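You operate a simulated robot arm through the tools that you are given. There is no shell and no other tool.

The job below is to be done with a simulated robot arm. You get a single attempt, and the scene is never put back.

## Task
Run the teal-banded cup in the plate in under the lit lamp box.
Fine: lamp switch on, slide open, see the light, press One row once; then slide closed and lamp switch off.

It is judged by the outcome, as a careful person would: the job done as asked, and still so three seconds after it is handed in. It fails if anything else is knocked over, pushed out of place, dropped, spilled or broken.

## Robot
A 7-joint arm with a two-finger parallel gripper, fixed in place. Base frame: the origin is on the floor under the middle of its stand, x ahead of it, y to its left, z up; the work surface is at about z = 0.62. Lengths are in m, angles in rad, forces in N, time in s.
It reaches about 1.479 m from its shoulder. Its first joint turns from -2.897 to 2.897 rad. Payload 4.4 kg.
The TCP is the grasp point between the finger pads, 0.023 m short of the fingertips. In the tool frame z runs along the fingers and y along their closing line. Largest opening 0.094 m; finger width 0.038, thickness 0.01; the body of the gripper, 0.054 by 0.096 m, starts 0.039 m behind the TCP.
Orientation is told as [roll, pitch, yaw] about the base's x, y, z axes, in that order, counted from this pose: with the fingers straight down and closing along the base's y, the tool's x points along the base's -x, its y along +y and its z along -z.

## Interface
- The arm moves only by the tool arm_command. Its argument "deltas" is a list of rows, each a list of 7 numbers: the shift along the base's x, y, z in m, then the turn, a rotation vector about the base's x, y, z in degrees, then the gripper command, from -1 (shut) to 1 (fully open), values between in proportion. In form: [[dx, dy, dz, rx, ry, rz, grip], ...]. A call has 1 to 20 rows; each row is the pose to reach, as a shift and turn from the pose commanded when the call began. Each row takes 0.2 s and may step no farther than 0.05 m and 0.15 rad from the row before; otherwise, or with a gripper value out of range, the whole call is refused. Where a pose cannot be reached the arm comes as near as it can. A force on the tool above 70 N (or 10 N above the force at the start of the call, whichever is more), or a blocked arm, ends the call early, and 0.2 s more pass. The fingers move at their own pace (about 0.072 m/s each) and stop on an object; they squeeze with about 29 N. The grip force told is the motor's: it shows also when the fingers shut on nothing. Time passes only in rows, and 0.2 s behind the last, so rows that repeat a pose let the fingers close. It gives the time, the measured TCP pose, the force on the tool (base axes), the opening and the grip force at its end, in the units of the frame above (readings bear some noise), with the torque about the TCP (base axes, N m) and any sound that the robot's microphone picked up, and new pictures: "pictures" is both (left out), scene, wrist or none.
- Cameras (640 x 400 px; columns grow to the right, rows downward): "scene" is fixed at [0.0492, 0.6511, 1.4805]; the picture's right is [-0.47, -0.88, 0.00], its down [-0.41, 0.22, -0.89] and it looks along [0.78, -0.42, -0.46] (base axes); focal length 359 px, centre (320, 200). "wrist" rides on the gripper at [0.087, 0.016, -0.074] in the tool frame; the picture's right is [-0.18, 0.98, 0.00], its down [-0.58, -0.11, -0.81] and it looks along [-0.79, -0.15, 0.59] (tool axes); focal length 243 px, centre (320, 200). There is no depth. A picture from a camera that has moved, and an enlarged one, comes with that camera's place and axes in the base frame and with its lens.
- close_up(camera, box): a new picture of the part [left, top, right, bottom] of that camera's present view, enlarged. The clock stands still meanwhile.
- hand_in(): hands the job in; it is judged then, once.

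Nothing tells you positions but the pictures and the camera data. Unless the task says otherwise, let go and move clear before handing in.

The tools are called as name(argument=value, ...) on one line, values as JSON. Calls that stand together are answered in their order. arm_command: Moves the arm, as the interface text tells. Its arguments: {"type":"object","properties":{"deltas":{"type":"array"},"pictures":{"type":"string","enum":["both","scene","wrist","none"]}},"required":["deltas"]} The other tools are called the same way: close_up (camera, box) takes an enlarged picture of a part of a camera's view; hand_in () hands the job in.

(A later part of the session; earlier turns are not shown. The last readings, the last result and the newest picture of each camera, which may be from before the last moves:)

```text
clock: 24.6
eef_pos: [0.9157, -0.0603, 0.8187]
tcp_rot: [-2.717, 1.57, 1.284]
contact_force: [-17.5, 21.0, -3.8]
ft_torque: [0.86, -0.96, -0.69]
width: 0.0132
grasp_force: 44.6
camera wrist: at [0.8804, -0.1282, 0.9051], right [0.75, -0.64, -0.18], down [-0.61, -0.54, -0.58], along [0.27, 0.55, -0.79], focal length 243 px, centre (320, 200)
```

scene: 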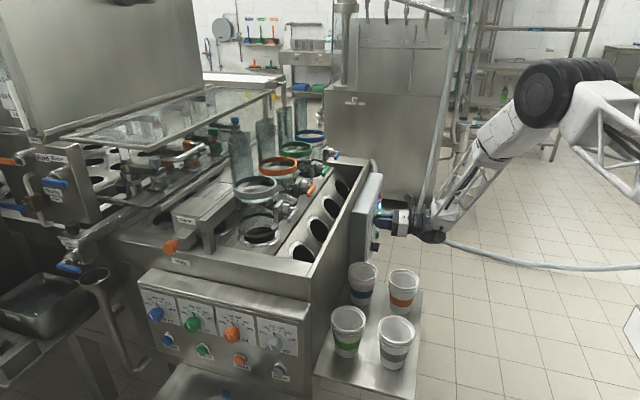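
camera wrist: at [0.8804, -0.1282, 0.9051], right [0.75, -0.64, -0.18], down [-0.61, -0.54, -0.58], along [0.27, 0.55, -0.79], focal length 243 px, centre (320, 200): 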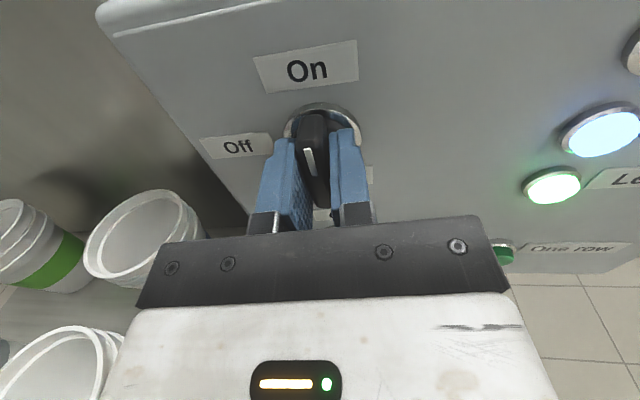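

The blue Lamp indicator is lit and the switch points to On. I'll let go and back straight out.

arm_command(deltas=[[0, 0, 0, 0, 0, 0, 0.2], [0, 0, 0, 0, 0, 0, 0.2], [0, 0, 0, 0, 0, 0, 0.2], [-0.0261, -0.0303, 0, 0, 0, 0, 0.2], [-0.0522, -0.0606, 0, 0, 0, 0, 0.2], [-0.0784, -0.0908, 0, 0, 0, 0, 0.2]], pictures="both")

close_up(camera="wrist", box=[200, 0, 640, 200])

close_up(camera="scene", box=[120, 120, 320, 280])

```text
clock: 26.0
eef_pos: [0.8371, -0.1526, 0.8187]
tcp_rot: [2.903, 1.57, 0.623]
contact_force: [0.0, 0.3, -0.6]
ft_torque: [-0.03, 0.0, -0.03]
width: 0.0567
grasp_force: 0.0
camera wrist: at [0.801, -0.2203, 0.9054], right [0.75, -0.64, -0.18], down [-0.61, -0.54, -0.58], along [0.27, 0.55, -0.79], focal length 243 px, centre (320, 200)
```

scene: 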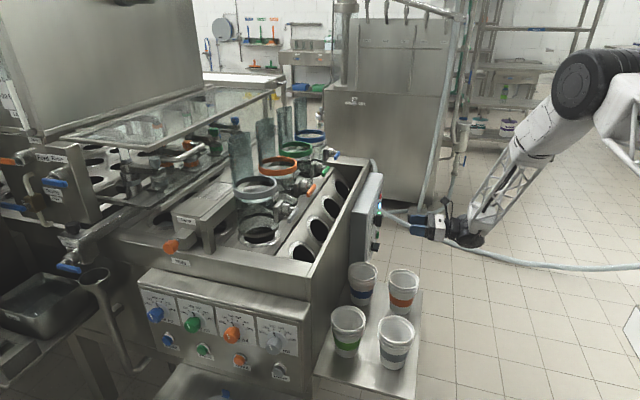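
wrist: 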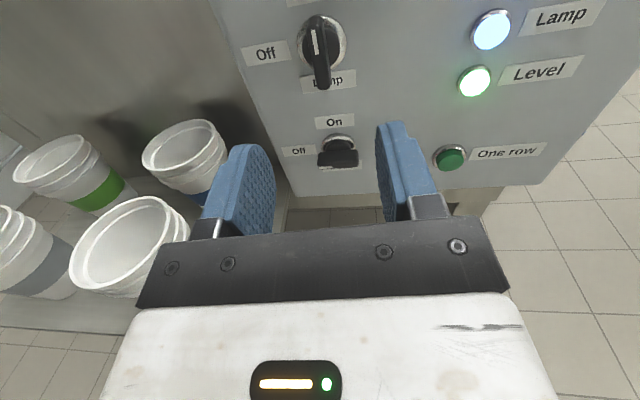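

```text
1.45 times, centred on (420, 100) of wrist
camera zoom: at [0.801, -0.2203, 0.9054], right [0.75, -0.64, -0.18], down [-0.61, -0.54, -0.58], along [0.27, 0.55, -0.79], focal length 353 px, centre (174, 346)
```

zoom: 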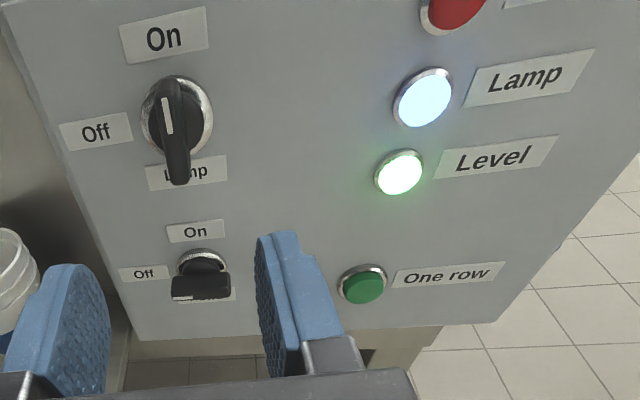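

```text
2.50 times, centred on (220, 200) of scene
camera zoom: at [0.0492, 0.6511, 1.4805], right [-0.47, -0.88, 0.0], down [-0.41, 0.22, -0.89], along [0.78, -0.42, -0.46], focal length 898 px, centre (570, 200)
```

zoom: 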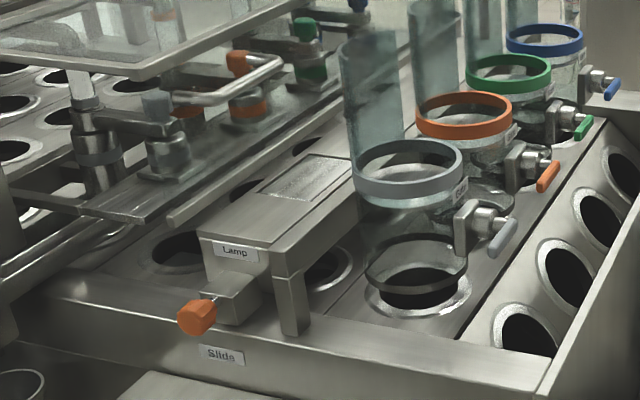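

Lamp is on. Next is the slide. I'll raise and turn the gripper fingers-down, then swing over to the machine's front, well above everything.

arm_command(deltas=[[-0.015, -0.012, 0.01, -6.19, 5.34, 0, 0.2], [-0.03, -0.02, 0.03, -12.39, 10.68, 0, 0.2], [-0.045, -0.025, 0.06, -18.58, 16.03, 0, 0.2], [-0.06, -0.03, 0.09, -24.77, 21.37, 0, 0.2], [-0.075, -0.035, 0.125, -30.97, 26.71, 0, 0.2], [-0.09, -0.04, 0.16, -37.16, 32.06, 0, 0.2], [-0.1, -0.042, 0.195, -43.36, 37.4, 0, 0.2], [-0.11, -0.044, 0.23, -49.55, 42.74, 0, 0.2], [-0.12, -0.045, 0.265, -55.74, 48.08, 0, 0.2], [-0.13, -0.046, 0.3, -61.94, 53.43, 0, 0.2], [-0.137, -0.047, 0.331, -68.13, 58.77, 0, 0.2]], pictures="scene")

```text
clock: 28.4
eef_pos: [0.7014, -0.1999, 1.1501]
tcp_rot: [0.0, 0.001, -2.281]
contact_force: [0.0, -1.3, 0.2]
ft_torque: [-0.03, 0.0, 0.01]
width: 0.0562
grasp_force: 0.0
```

scene: 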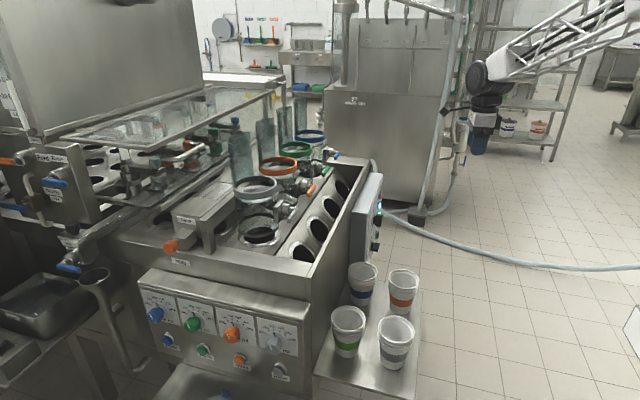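

arm_command(deltas=[[-0.003, 0.046, 0.006, 0, 0, 6.43, 0.2], [-0.006, 0.092, 0.012, 0, 0, 12.86, 0.2], [-0.009, 0.138, 0.018, 0, 0, 19.29, 0.2], [-0.012, 0.184, 0.024, 0, 0, 25.71, 0.2], [-0.015, 0.23, 0.03, 0, 0, 32.14, 0.2], [-0.018, 0.276, 0.036, 0, 0, 38.57, 0.2], [-0.021, 0.322, 0.042, 0, 0, 45, 0.2], [-0.024, 0.368, 0.048, 0, 0, 51.43, 0.2], [-0.027, 0.414, 0.054, 0, 0, 57.86, 0.2], [-0.03, 0.46, 0.06, 0, 0, 64.29, 0.2], [-0.033, 0.506, 0.066, 0, 0, 70.71, 0.2], [-0.036, 0.552, 0.072, 0, 0, 77.14, 0.2], [-0.039, 0.598, 0.078, 0, 0, 83.57, 0.2], [-0.042, 0.644, 0.08, 0, 0, 90, 0.2]])

close_up(camera="wrist", box=[180, 0, 460, 220])

```text
clock: 31.4
eef_pos: [0.6611, 0.4447, 1.23]
tcp_rot: [-0.001, 0.002, -0.71]
contact_force: [-0.8, 0.7, -0.1]
ft_torque: [-0.05, 0.01, -0.02]
width: 0.0563
grasp_force: 0.1
camera wrist: at [0.6062, 0.5127, 1.3045], right [0.78, 0.63, 0.0], down [0.37, -0.46, 0.8], along [0.5, -0.63, -0.59], focal length 243 px, centre (320, 200)
```

scene: 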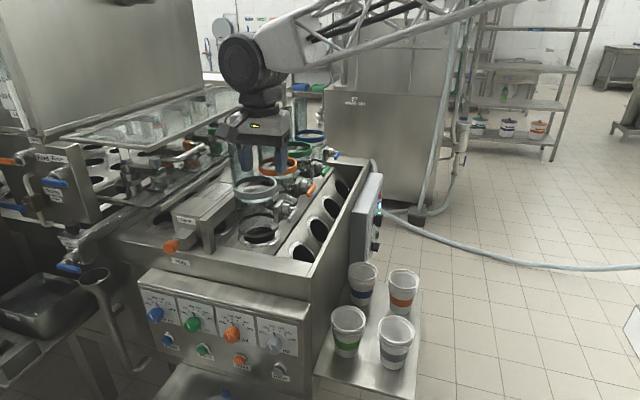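
wrist: 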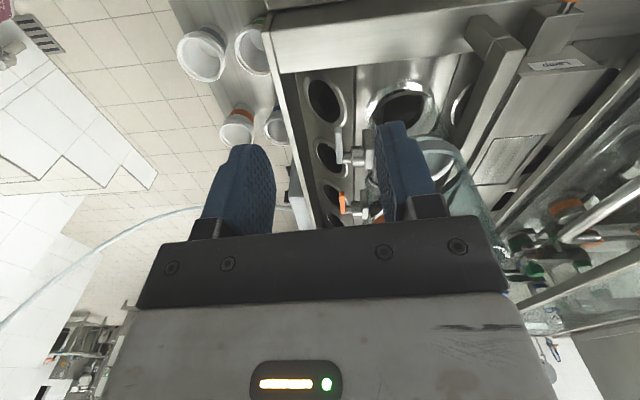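

```text
1.82 times, centred on (320, 110) of wrist
camera zoom: at [0.6062, 0.5127, 1.3045], right [0.78, 0.63, 0.0], down [0.37, -0.46, 0.8], along [0.5, -0.63, -0.59], focal length 441 px, centre (320, 364)
```

zoom: 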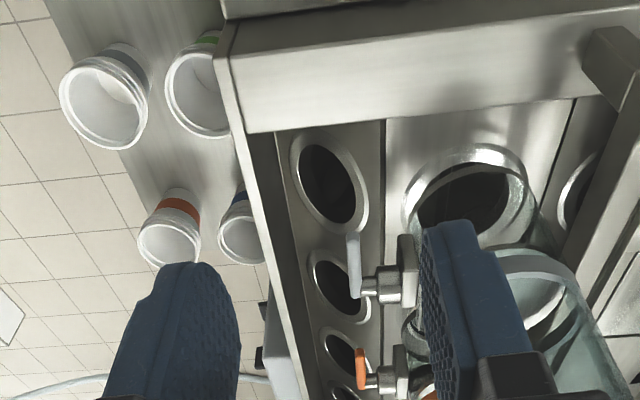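

I'm above the front of the machine. I'll shift left along the front so the lamp box and slide knob come into view.

arm_command(deltas=[[0.03, 0.035, -0.005, 0, 0, 0, 0.4], [0.06, 0.07, -0.01, 0, 0, 0, 0.4], [0.09, 0.105, -0.015, 0, 0, 0, 0.4], [0.12, 0.14, -0.02, 0, 0, 0, 0.4]])

close_up(camera="wrist", box=[180, 0, 460, 220])

close_up(camera="wrist", box=[400, 0, 640, 200])

```text
clock: 32.4
eef_pos: [0.781, 0.5846, 1.2117]
tcp_rot: [0.001, 0.001, -0.711]
contact_force: [-0.7, 0.2, 0.8]
ft_torque: [0.01, -0.01, -0.02]
width: 0.0656
grasp_force: 0.1
camera wrist: at [0.7256, 0.6533, 1.2873], right [0.78, 0.62, 0.0], down [0.37, -0.46, 0.8], along [0.5, -0.63, -0.59], focal length 243 px, centre (320, 200)
```

scene: 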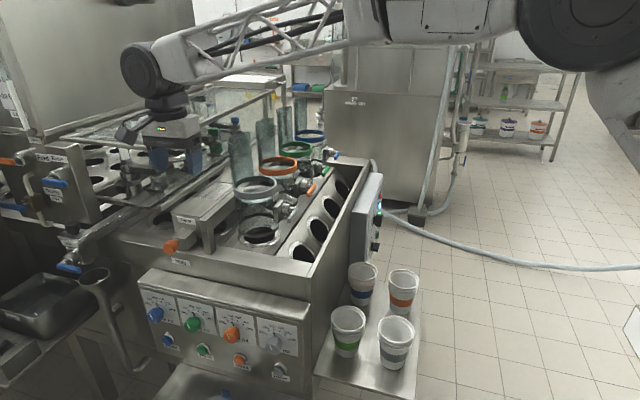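
wrist: 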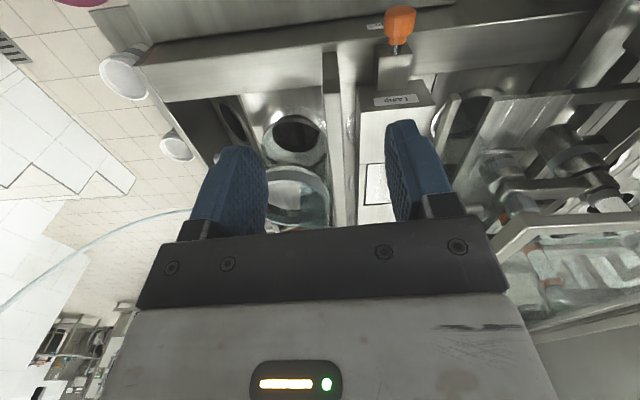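

```text
1.82 times, centred on (320, 110) of wrist
camera zoom: at [0.7256, 0.6533, 1.2873], right [0.78, 0.62, 0.0], down [0.37, -0.46, 0.8], along [0.5, -0.63, -0.59], focal length 441 px, centre (320, 364)
```

zoom: 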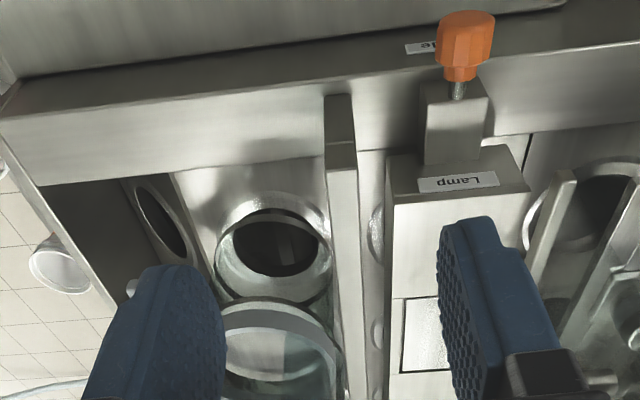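

```text
2.00 times, centred on (520, 100) of wrist
camera zoom: at [0.7256, 0.6533, 1.2873], right [0.78, 0.62, 0.0], down [0.37, -0.46, 0.8], along [0.5, -0.63, -0.59], focal length 485 px, centre (-80, 400)
```

zoom: 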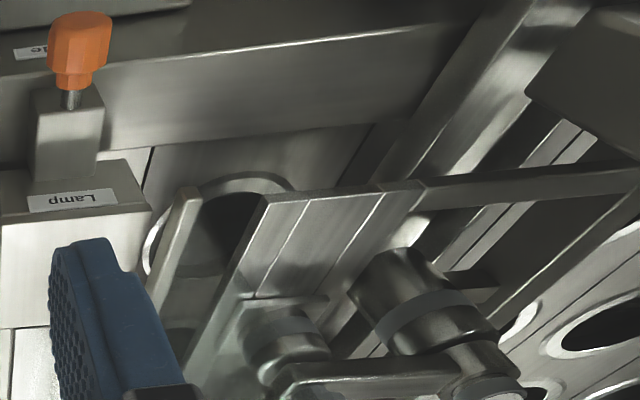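

The orange slide knob is at about (0.855, 0.630, 0.979), sticking out in front of the machine's front face. I'll move directly above it and check alignment before descending.

arm_command(deltas=[[0.035, 0.024, -0.02, 0, 0, 0, 0.4], [0.07, 0.0485, -0.035, 0, 0, 0, 0.4], [0.07, 0.0485, -0.08, 0, 0, 0, 0.4], [0.07, 0.0485, -0.12, 0, 0, 0, 0.4]])

close_up(camera="wrist", box=[200, 0, 440, 220])

close_up(camera="scene", box=[130, 180, 250, 280])

```text
clock: 33.4
eef_pos: [0.8497, 0.634, 1.0926]
tcp_rot: [0.001, 0.001, -0.711]
contact_force: [0.8, -0.5, 0.9]
ft_torque: [-0.02, 0.0, 0.0]
width: 0.0658
grasp_force: 0.1
camera wrist: at [0.7948, 0.7016, 1.1656], right [0.78, 0.62, 0.0], down [0.37, -0.46, 0.8], along [0.5, -0.63, -0.59], focal length 243 px, centre (320, 200)
```

scene: 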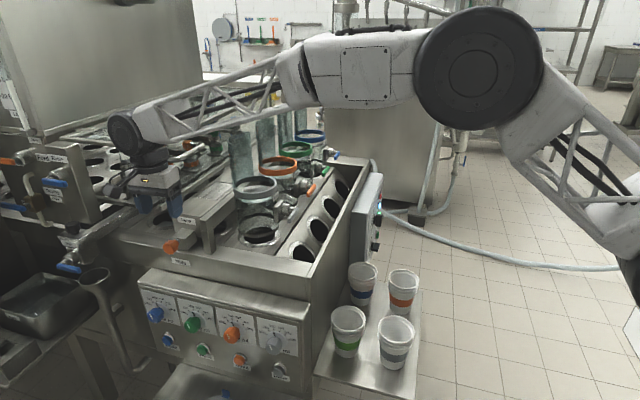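
wrist: 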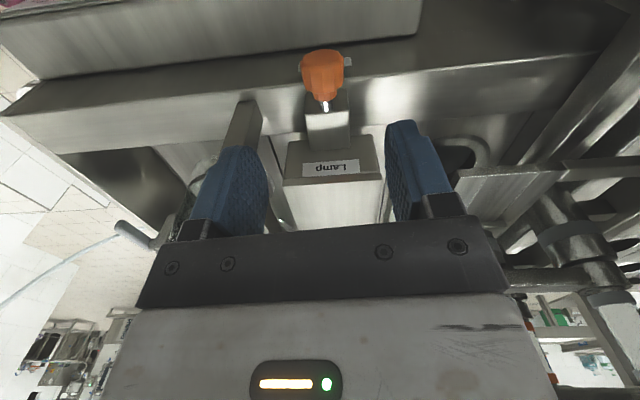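

```text
1.82 times, centred on (320, 110) of wrist
camera zoom: at [0.7948, 0.7016, 1.1656], right [0.78, 0.62, 0.0], down [0.37, -0.46, 0.8], along [0.5, -0.63, -0.59], focal length 441 px, centre (320, 364)
```

zoom: 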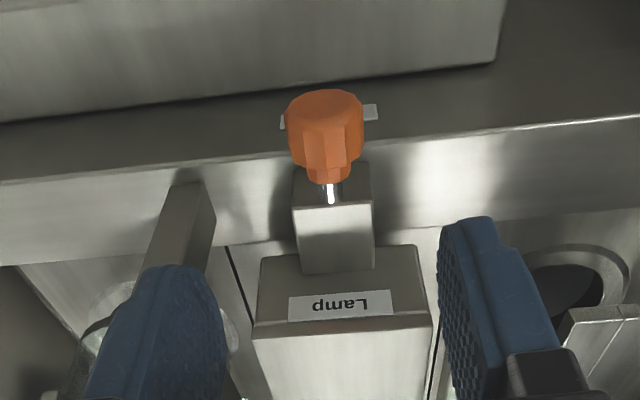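

```text
4.00 times, centred on (190, 230) of scene
camera zoom: at [0.0492, 0.6511, 1.4805], right [-0.47, -0.88, 0.0], down [-0.41, 0.22, -0.89], along [0.78, -0.42, -0.46], focal length 1436 px, centre (840, 80)
```

zoom: 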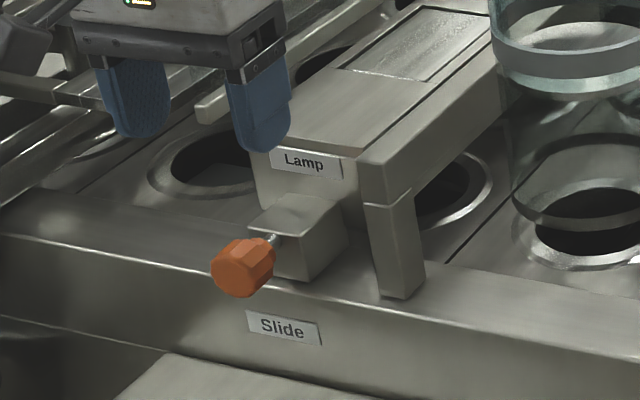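

The TCP is right above the knob, within 2 mm. Descending with open fingers, staying slightly outboard of the machine's front ledge.

arm_command(deltas=[[-0.002, 0.004, -0.036, 0, 0, 0, 0.4], [-0.002, 0.004, -0.072, 0, 0, 0, 0.4], [-0.002, 0.004, -0.107, 0, 0, 0, 0.4]])

close_up(camera="wrist", box=[200, 60, 440, 240])

close_up(camera="scene", box=[110, 180, 230, 280])

```text
clock: 34.2
eef_pos: [0.848, 0.6377, 0.9846]
tcp_rot: [0.0, 0.002, -0.71]
contact_force: [0.6, -0.3, 0.7]
ft_torque: [0.02, 0.01, -0.01]
width: 0.066
grasp_force: 0.0
camera wrist: at [0.7924, 0.7054, 1.059], right [0.78, 0.62, 0.0], down [0.37, -0.46, 0.8], along [0.5, -0.63, -0.59], focal length 243 px, centre (320, 200)
```

scene: 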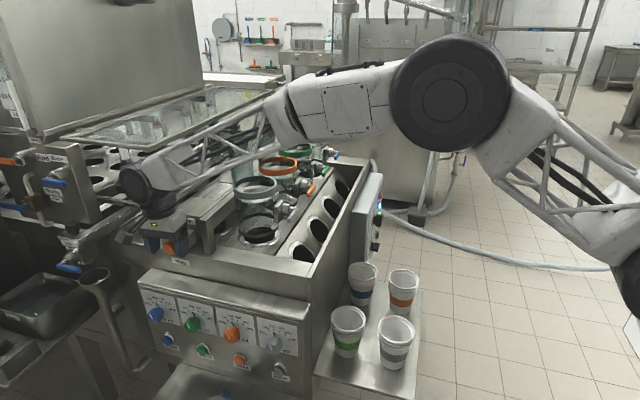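
wrist: 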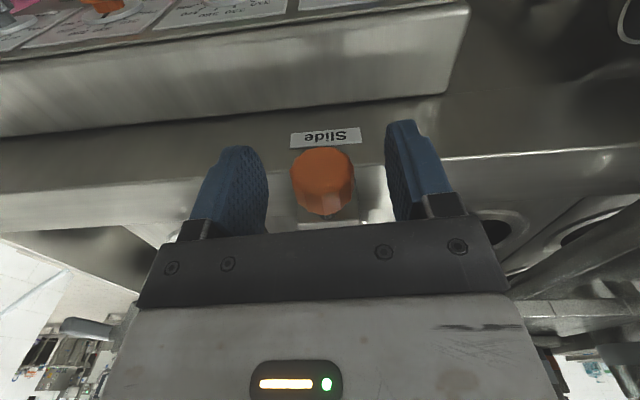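

```text
2.22 times, centred on (320, 150) of wrist
camera zoom: at [0.7924, 0.7054, 1.059], right [0.78, 0.62, 0.0], down [0.37, -0.46, 0.8], along [0.5, -0.63, -0.59], focal length 539 px, centre (320, 311)
```

zoom: 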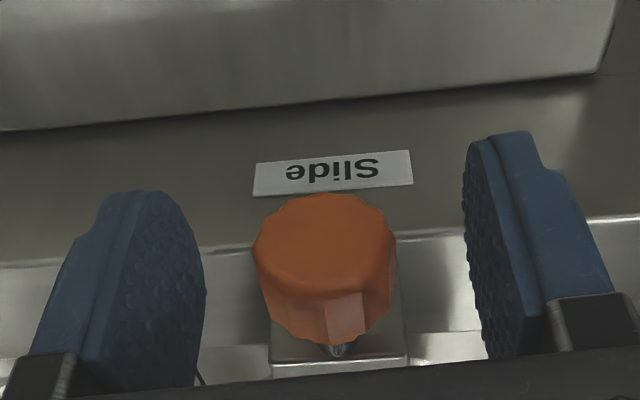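

```text
4.00 times, centred on (170, 230) of scene
camera zoom: at [0.0492, 0.6511, 1.4805], right [-0.47, -0.88, 0.0], down [-0.41, 0.22, -0.89], along [0.78, -0.42, -0.46], focal length 1436 px, centre (920, 80)
```

zoom: 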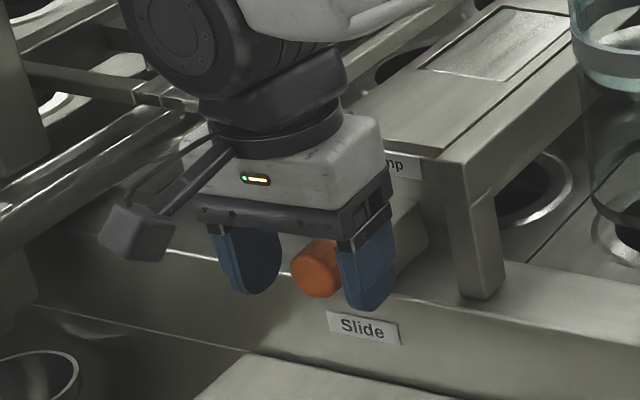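

The knob sits between the pads. Closing on it.

arm_command(deltas=[[0, 0, 0, 0, 0, 0, -1], [0, 0, 0, 0, 0, 0, -1], [0, 0, 0, 0, 0, 0, -1]], pictures="wrist")

```text
clock: 35.0
eef_pos: [0.8483, 0.6375, 0.9837]
tcp_rot: [-0.002, 0.004, -0.71]
contact_force: [2.6, 2.9, -2.5]
ft_torque: [0.05, 0.01, -0.84]
width: 0.0328
grasp_force: 45.0
camera wrist: at [0.7925, 0.7054, 1.0581], right [0.78, 0.62, 0.0], down [0.37, -0.46, 0.8], along [0.5, -0.63, -0.59], focal length 243 px, centre (320, 200)
```

wrist: 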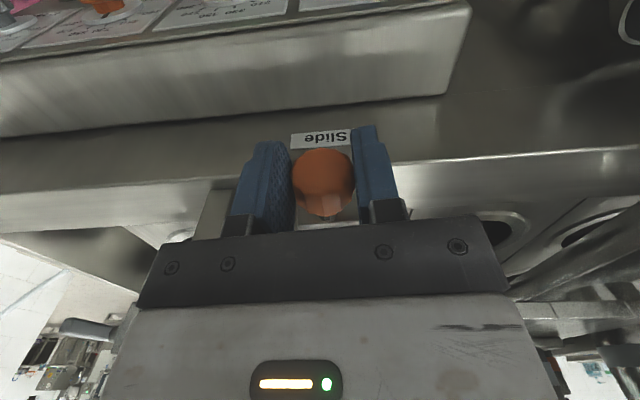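

Gripped at 33 mm. Pulling straight out along the rod, gently at first.

arm_command(deltas=[[-0.0076, 0.0065, 0, 0, 0, 0, -1], [-0.0151, 0.0131, 0, 0, 0, 0, -1], [-0.0227, 0.0196, 0, 0, 0, 0, -1]], pictures="both")

close_up(camera="scene", box=[110, 160, 250, 280])

```text
clock: 35.8
eef_pos: [0.8273, 0.6578, 0.9836]
tcp_rot: [0.004, 0.001, -0.71]
contact_force: [21.6, 23.3, -9.9]
ft_torque: [0.11, -0.28, -0.6]
width: 0.0326
grasp_force: 44.9
stopped in row 3: the force on the tool passed its limit at 74 N (the readings are from after the stop); the commanded pose is now the measured one
camera wrist: at [0.7718, 0.7255, 1.0581], right [0.78, 0.62, 0.0], down [0.37, -0.46, 0.8], along [0.5, -0.63, -0.59], focal length 243 px, centre (320, 200)
```

scene: 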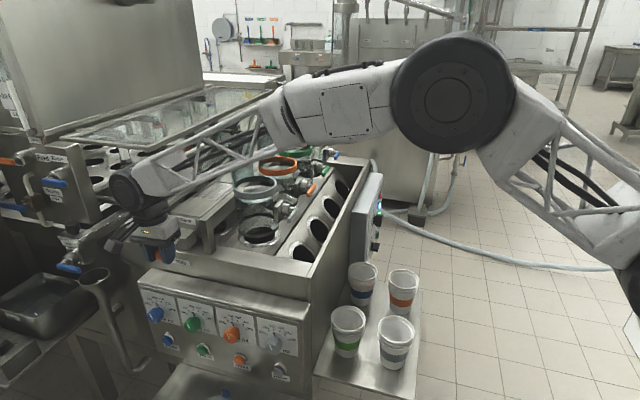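
wrist: 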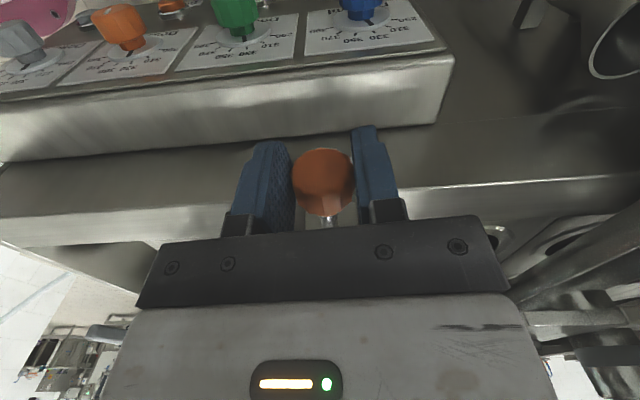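

```text
3.33 times, centred on (180, 220) of scene
camera zoom: at [0.0492, 0.6511, 1.4805], right [-0.47, -0.88, 0.0], down [-0.41, 0.22, -0.89], along [0.78, -0.42, -0.46], focal length 1197 px, centre (787, 133)
```

zoom: 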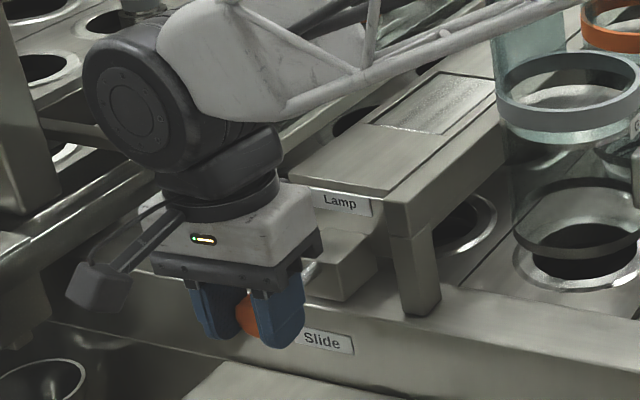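

The slide has come out about 29 mm, but mostly sideways force built up: the machine sits at 45°, so the true pull direction is (-0.707, 0.707). I'll relieve the side load and continue along that line.

arm_command(deltas=[[0.0014, 0.0014, 0, 0, 0, 0, -1], [0.0014, 0.0014, 0, 0, 0, 0, -1]], pictures="wrist")

close_up(camera="wrist", box=[200, 60, 440, 240])

```text
clock: 36.4
eef_pos: [0.827, 0.6587, 0.9835]
tcp_rot: [0.0, 0.004, -0.711]
contact_force: [-21.1, -20.5, -1.4]
ft_torque: [-0.28, 0.24, -1.09]
width: 0.0325
grasp_force: 44.9
camera wrist: at [0.7724, 0.7256, 1.0581], right [0.78, 0.62, 0.0], down [0.37, -0.46, 0.8], along [0.5, -0.63, -0.59], focal length 243 px, centre (320, 200)
```

wrist: 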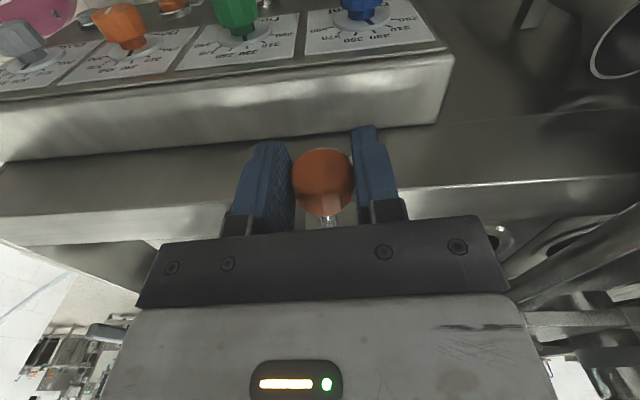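

```text
2.22 times, centred on (320, 150) of wrist
camera zoom: at [0.7724, 0.7256, 1.0581], right [0.78, 0.62, 0.0], down [0.37, -0.46, 0.8], along [0.5, -0.63, -0.59], focal length 539 px, centre (320, 311)
```

zoom: 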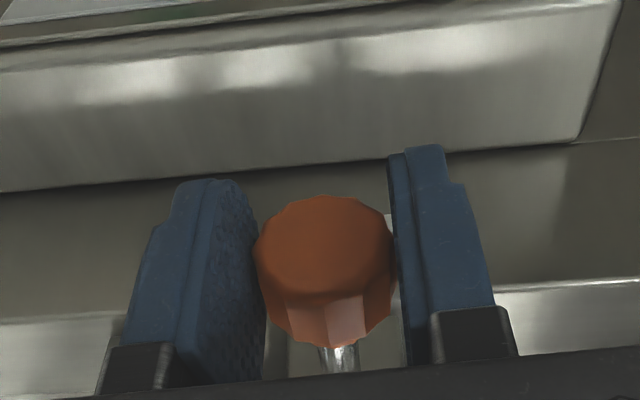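

Side load has just flipped sign, so the true line is 1 mm back. I'll centre it, then test whether the slide still moves or is at its end stop.

arm_command(deltas=[[-0.0007, -0.0007, 0, 0, 0, 0, -1], [-0.0007, -0.0007, 0, 0, 0, 0, -1]], pictures="none")

arm_command(deltas=[[-0.0015, 0.0014, 0, 0, 0, 0, -1]], pictures="none")

```text
clock: 37.0
eef_pos: [0.826, 0.657, 0.9828]
tcp_rot: [0.003, 0.004, -0.71]
contact_force: [-4.3, -5.9, -9.9]
ft_torque: [0.01, 0.04, -0.96]
width: 0.0327
grasp_force: 45.4
```

```text
clock: 37.4
eef_pos: [0.8254, 0.6582, 0.9837]
tcp_rot: [0.002, 0.002, -0.708]
contact_force: [-2.7, -4.1, -13.3]
ft_torque: [0.04, 0.01, -0.84]
width: 0.0325
grasp_force: 44.9
```

It still moves freely, so it isn't at the stop. Continuing the pull in small steps, watching the side force.

arm_command(deltas=[[-0.0037, 0.0034, -0.0003, 0, 0, 0, -1], [-0.0074, 0.0068, -0.0003, 0, 0, 0, -1]], pictures="none")

```text
clock: 38.0
eef_pos: [0.8181, 0.6671, 0.9833]
tcp_rot: [0.001, 0.002, -0.71]
contact_force: [-0.1, -1.0, -12.0]
ft_torque: [0.07, 0.13, -0.77]
width: 0.0324
grasp_force: 45.3
```

arm_command(deltas=[[-0.0036, 0.0034, -0.0003, 0, 0, 0, -1], [-0.0073, 0.0069, -0.0003, 0, 0, 0, -1]], pictures="none")

arm_command(deltas=[[-0.0036, 0.0034, 0, 0, 0, 0, -1], [-0.0073, 0.0069, 0, 0, 0, 0, -1]], pictures="both")

close_up(camera="scene", box=[110, 140, 270, 280])

```text
clock: 38.6
eef_pos: [0.8107, 0.6728, 0.984]
tcp_rot: [0.002, 0.002, -0.71]
contact_force: [7.4, 5.2, -9.9]
ft_torque: [0.04, -0.02, -0.79]
width: 0.033
grasp_force: 44.8
```

```text
clock: 39.2
eef_pos: [0.8039, 0.6802, 0.9841]
tcp_rot: [0.003, 0.001, -0.711]
contact_force: [22.3, 14.7, -8.4]
ft_torque: [0.34, 0.06, -0.66]
width: 0.0326
grasp_force: 44.8
camera wrist: at [0.7496, 0.7476, 1.0583], right [0.78, 0.62, 0.0], down [0.37, -0.47, 0.8], along [0.5, -0.63, -0.59], focal length 243 px, centre (320, 200)
```

scene: 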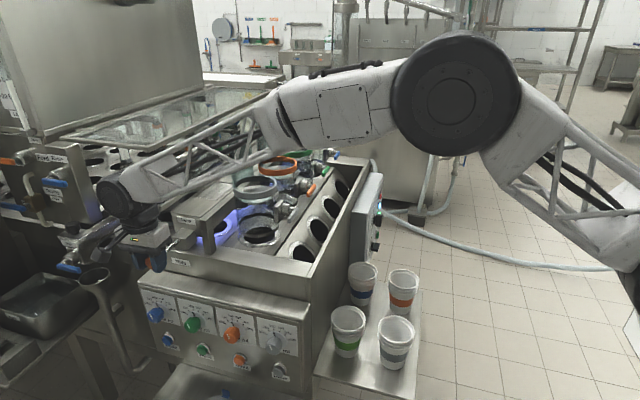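
wrist: 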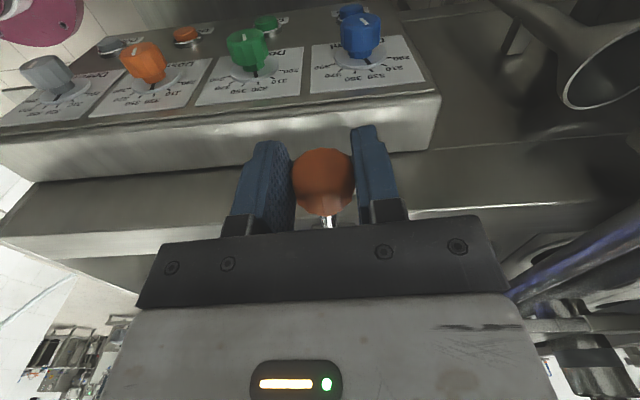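

```text
2.86 times, centred on (190, 210) of scene
camera zoom: at [0.0492, 0.6511, 1.4805], right [-0.47, -0.88, 0.0], down [-0.41, 0.22, -0.89], along [0.78, -0.42, -0.46], focal length 1026 px, centre (691, 171)
```

zoom: 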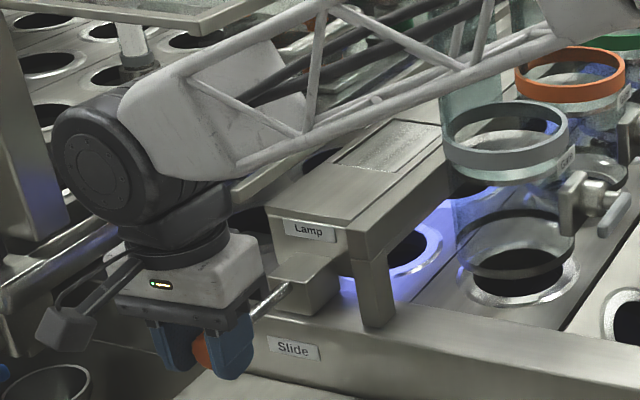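

A violet-blue glow now shows under the lamp box, so the slide has uncovered the light. I'll relieve the side load and see whether it's fully open.

arm_command(deltas=[[0.0006, 0.0006, 0, 0, 0, 0, -1], [-0.0015, 0.0027, 0, 0, 0, 0, -1], [-0.0036, 0.0048, 0, 0, 0, 0, -1]], pictures="none")

```text
clock: 40.0
eef_pos: [0.8, 0.6826, 0.9833]
tcp_rot: [0.002, 0.001, -0.71]
contact_force: [24.4, -14.6, 0.0]
ft_torque: [-0.16, -0.23, -0.7]
width: 0.0326
grasp_force: 45.0
```

Resistance now runs along the pull axis: it's at its end stop, about 64 mm out. I'll relax, let go, and lift straight up.

arm_command(deltas=[[0.0006, -0.0006, 0, 0, 0, 0, -1], [0.0006, -0.0006, 0, 0, 0, 0, 0.4], [0.0006, -0.0006, 0, 0, 0, 0, 0.4], [0.0006, -0.0006, 0, 0, 0, 0, 0.4], [0.0006, -0.0006, 0.04, 0, 0, 0, 0.4], [0.0006, -0.0006, 0.085, 0, 0, 0, 0.4], [0.0006, -0.0006, 0.13, 0, 0, 0, 0.4], [0.0006, -0.0006, 0.175, 0, 0, 0, 0.4]], pictures="both")

close_up(camera="wrist", box=[200, 0, 640, 240])

close_up(camera="scene", box=[110, 140, 270, 280])

```text
clock: 41.8
eef_pos: [0.8011, 0.6843, 1.1592]
tcp_rot: [0.0, 0.003, -0.71]
contact_force: [0.0, 0.1, -1.6]
ft_torque: [-0.01, -0.01, 0.01]
width: 0.0658
grasp_force: 0.1
camera wrist: at [0.7461, 0.7521, 1.233], right [0.78, 0.62, 0.0], down [0.37, -0.46, 0.8], along [0.5, -0.63, -0.59], focal length 243 px, centre (320, 200)
```

scene: 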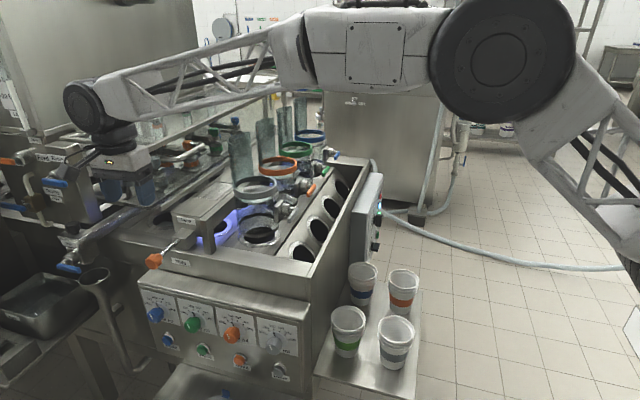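
wrist: 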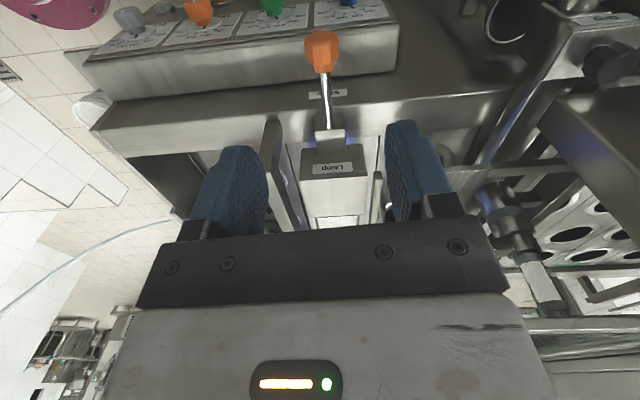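

```text
1.45 times, centred on (420, 120) of wrist
camera zoom: at [0.7461, 0.7521, 1.233], right [0.78, 0.62, 0.0], down [0.37, -0.46, 0.8], along [0.5, -0.63, -0.59], focal length 353 px, centre (174, 316)
```

zoom: 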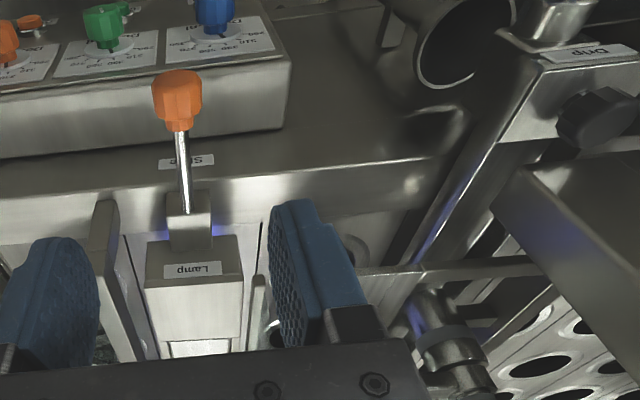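

```text
2.86 times, centred on (190, 210) of scene
camera zoom: at [0.0492, 0.6511, 1.4805], right [-0.47, -0.88, 0.0], down [-0.41, 0.22, -0.89], along [0.78, -0.42, -0.46], focal length 1026 px, centre (691, 171)
```

zoom: 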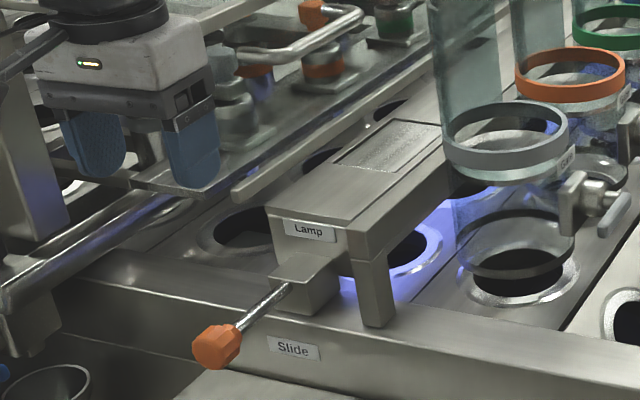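

The slide is fully open and the light shows. Before pressing One row I want to find the teal-banded cup, so I'll move the wrist view a bit to look into the row beside the lamp box.

arm_command(deltas=[[0.02, 0.02, 0.02, 0, 0, 0, 0.4], [0.045, 0.045, 0.04, 0, 0, 0, 0.4]], pictures="wrist")

close_up(camera="wrist", box=[220, 60, 420, 240])

close_up(camera="scene", box=[150, 80, 330, 260])

```text
clock: 42.4
eef_pos: [0.846, 0.7292, 1.1979]
tcp_rot: [0.002, 0.002, -0.71]
contact_force: [0.0, -0.5, 0.6]
ft_torque: [0.01, 0.03, 0.04]
width: 0.0658
grasp_force: 0.0
camera wrist: at [0.791, 0.7965, 1.2732], right [0.78, 0.63, 0.0], down [0.37, -0.46, 0.8], along [0.5, -0.63, -0.59], focal length 243 px, centre (320, 200)
```

wrist: 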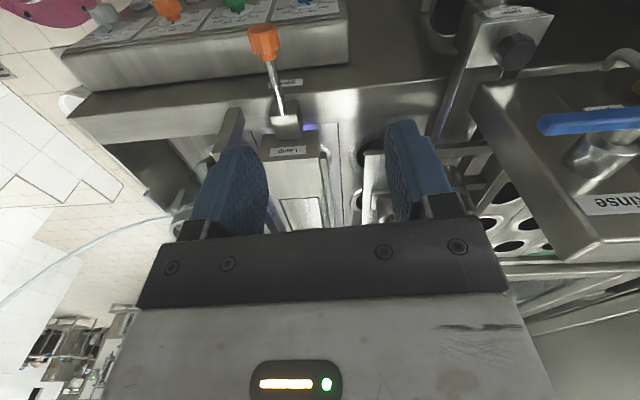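

```text
2.22 times, centred on (320, 150) of wrist
camera zoom: at [0.791, 0.7965, 1.2732], right [0.78, 0.63, 0.0], down [0.37, -0.46, 0.8], along [0.5, -0.63, -0.59], focal length 539 px, centre (320, 311)
```

zoom: 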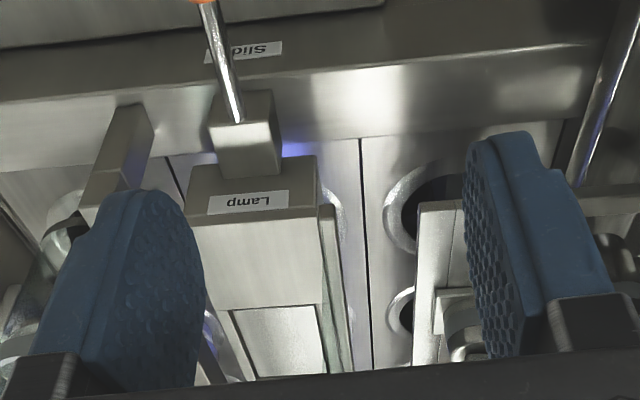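

```text
2.22 times, centred on (240, 170) of scene
camera zoom: at [0.0492, 0.6511, 1.4805], right [-0.47, -0.88, 0.0], down [-0.41, 0.22, -0.89], along [0.78, -0.42, -0.46], focal length 798 px, centre (498, 267)
```

zoom: 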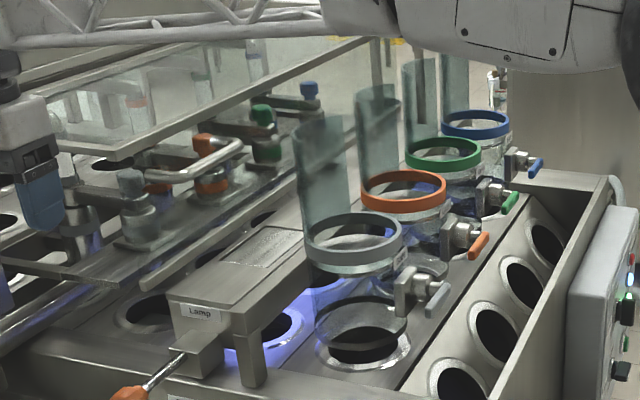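

close_up(camera="scene", box=[0, 130, 120, 230])

close_up(camera="wrist", box=[420, 140, 620, 270])

close_up(camera="scene", box=[60, 100, 260, 240])

close_up(camera="scene", box=[130, 330, 330, 400])

```text
4.00 times, centred on (60, 180) of scene
camera zoom: at [0.0492, 0.6511, 1.4805], right [-0.47, -0.88, 0.0], down [-0.41, 0.22, -0.89], along [0.78, -0.42, -0.46], focal length 1436 px, centre (1360, 280)
```

zoom: 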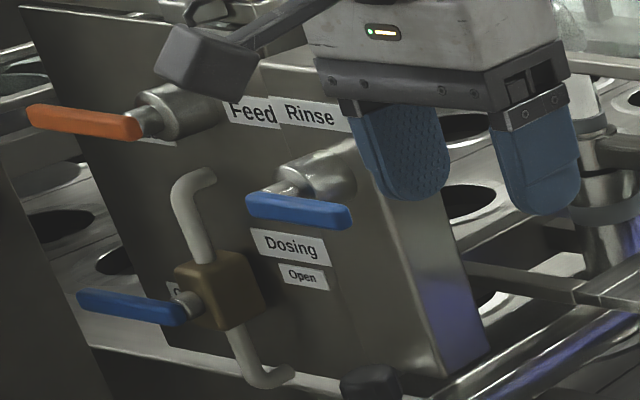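

```text
3.08 times, centred on (520, 205) of wrist
camera zoom: at [0.791, 0.7965, 1.2732], right [0.78, 0.63, 0.0], down [0.37, -0.46, 0.8], along [0.5, -0.63, -0.59], focal length 746 px, centre (-295, 185)
```

zoom: 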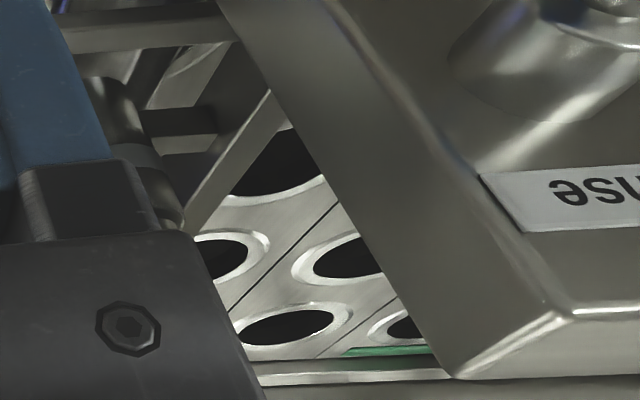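

```text
2.86 times, centred on (160, 170) of scene
camera zoom: at [0.0492, 0.6511, 1.4805], right [-0.47, -0.88, 0.0], down [-0.41, 0.22, -0.89], along [0.78, -0.42, -0.46], focal length 1026 px, centre (777, 286)
```

zoom: 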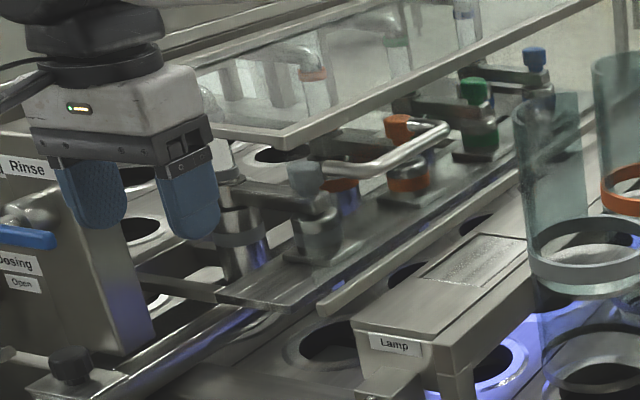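

```text
3.20 times, centred on (230, 365) of scene
camera zoom: at [0.0492, 0.6511, 1.4805], right [-0.47, -0.88, 0.0], down [-0.41, 0.22, -0.89], along [0.78, -0.42, -0.46], focal length 1149 px, centre (608, -328)
```

zoom: 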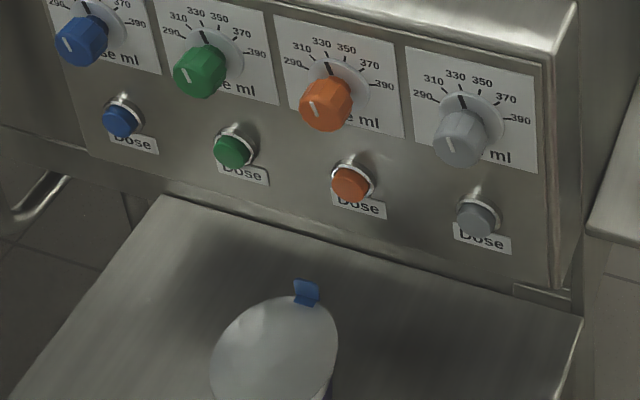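

The teal cup may be in a far hole that's hidden from here. I'll tilt the gripper up a little and rise to look along that row.

arm_command(deltas=[[0, 0, 0.02, -4.6, -5.3, 0, 0.4], [0, 0, 0.04, -9.1, -10.6, 0, 0.4], [0, 0, 0.06, -13.7, -15.9, 0, 0.4], [0, 0, 0.08, -18.3, -21.2, 0, 0.4]], pictures="wrist")

close_up(camera="wrist", box=[240, 60, 420, 240])

```text
clock: 43.4
eef_pos: [0.8446, 0.7286, 1.2792]
tcp_rot: [0.0, -0.486, -0.71]
contact_force: [0.0, -0.4, 0.4]
ft_torque: [-0.01, 0.02, -0.02]
width: 0.0659
grasp_force: 0.0
camera wrist: at [0.7719, 0.8129, 1.304], right [0.76, 0.64, 0.09], down [0.03, -0.17, 0.98], along [0.64, -0.75, -0.15], focal length 243 px, centre (320, 200)
```

wrist: 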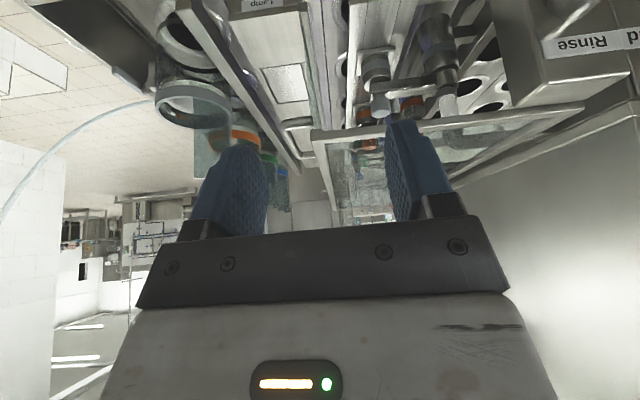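

```text
2.22 times, centred on (330, 150) of wrist
camera zoom: at [0.7719, 0.8129, 1.304], right [0.76, 0.64, 0.09], down [0.03, -0.17, 0.98], along [0.64, -0.75, -0.15], focal length 539 px, centre (298, 311)
```

zoom: 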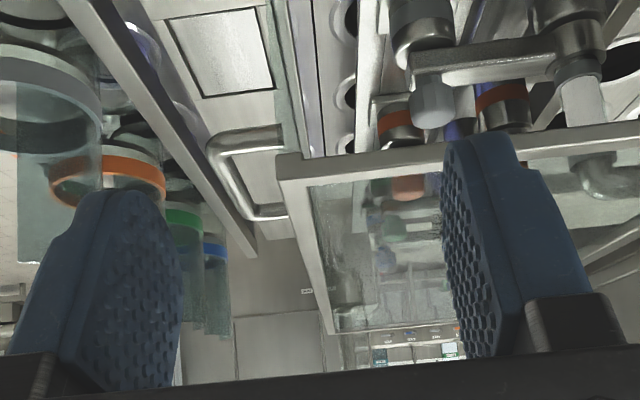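

Two holes in that row are empty and the others are hidden; I'll judge the move from the plate itself. Now back the same safe way round to the panel to press One row once.

arm_command(deltas=[[-0.023, -0.035, 0, 4.6, 5.3, 0, 0], [-0.046, -0.071, 0, 9.1, 10.6, 0, 0], [-0.069, -0.106, -0.005, 13.7, 15.9, 0, 0], [-0.092, -0.142, -0.01, 18.3, 21.2, 0, 0], [-0.115, -0.178, -0.015, 18.3, 21.2, 0, 0], [-0.138, -0.213, -0.02, 18.3, 21.2, 0, 0], [-0.161, -0.249, -0.025, 18.3, 21.2, 0, 0], [-0.184, -0.284, -0.03, 18.3, 21.2, 0, 0]], pictures="none")

arm_command(deltas=[[0.003, -0.046, -0.006, 0, 0, -6.43, 0], [0.006, -0.092, -0.012, 0, 0, -12.86, 0], [0.009, -0.138, -0.018, 0, 0, -19.29, 0], [0.012, -0.184, -0.024, 0, 0, -25.71, 0], [0.015, -0.23, -0.03, 0, 0, -32.14, 0], [0.018, -0.276, -0.036, 0, 0, -38.57, 0], [0.021, -0.322, -0.042, 0, 0, -45, 0], [0.024, -0.368, -0.048, 0, 0, -51.43, 0], [0.027, -0.414, -0.054, 0, 0, -57.86, 0], [0.03, -0.46, -0.06, 0, 0, -64.29, 0], [0.033, -0.506, -0.066, 0, 0, -70.71, 0], [0.036, -0.552, -0.072, 0, 0, -77.14, 0], [0.039, -0.598, -0.078, 0, 0, -83.57, 0], [0.04, -0.644, -0.08, 0, 0, -90, 0]], pictures="both")

close_up(camera="scene", box=[60, 80, 340, 280])

```text
clock: 45.2
eef_pos: [0.6606, 0.4446, 1.2483]
tcp_rot: [-0.001, 0.003, -0.711]
contact_force: [-0.4, 0.0, -0.4]
ft_torque: [0.01, 0.06, 0.03]
width: 0.0469
grasp_force: 0.0
```

```text
clock: 48.2
eef_pos: [0.7015, -0.1997, 1.167]
tcp_rot: [0.002, 0.001, -2.283]
contact_force: [-0.4, 0.1, -0.3]
ft_torque: [0.0, -0.01, 0.01]
width: 0.047
grasp_force: 0.1
camera wrist: at [0.7694, -0.1451, 1.2429], right [0.62, -0.78, 0.0], down [-0.46, -0.37, 0.8], along [-0.63, -0.5, -0.59], focal length 243 px, centre (320, 200)
```

scene: 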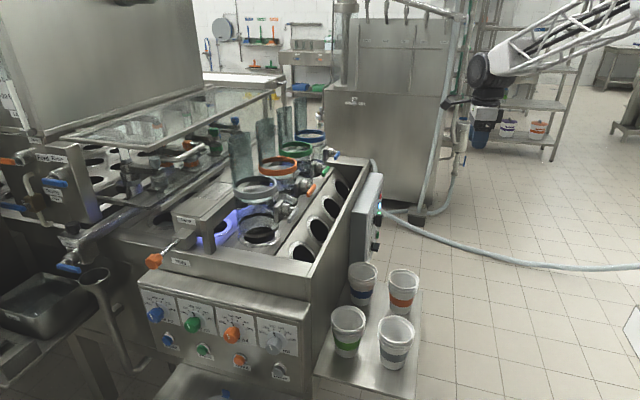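
wrist: 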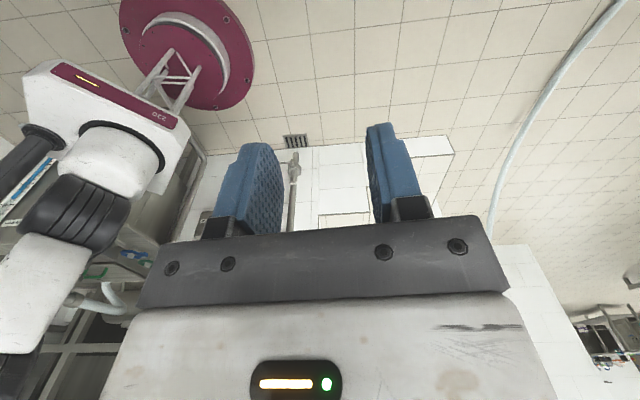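

```text
2.00 times, centred on (200, 180) of scene
camera zoom: at [0.0492, 0.6511, 1.4805], right [-0.47, -0.88, 0.0], down [-0.41, 0.22, -0.89], along [0.78, -0.42, -0.46], focal length 718 px, centre (560, 240)
```

zoom: 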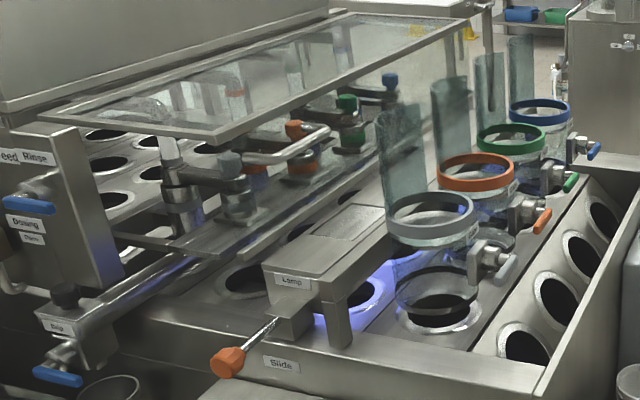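

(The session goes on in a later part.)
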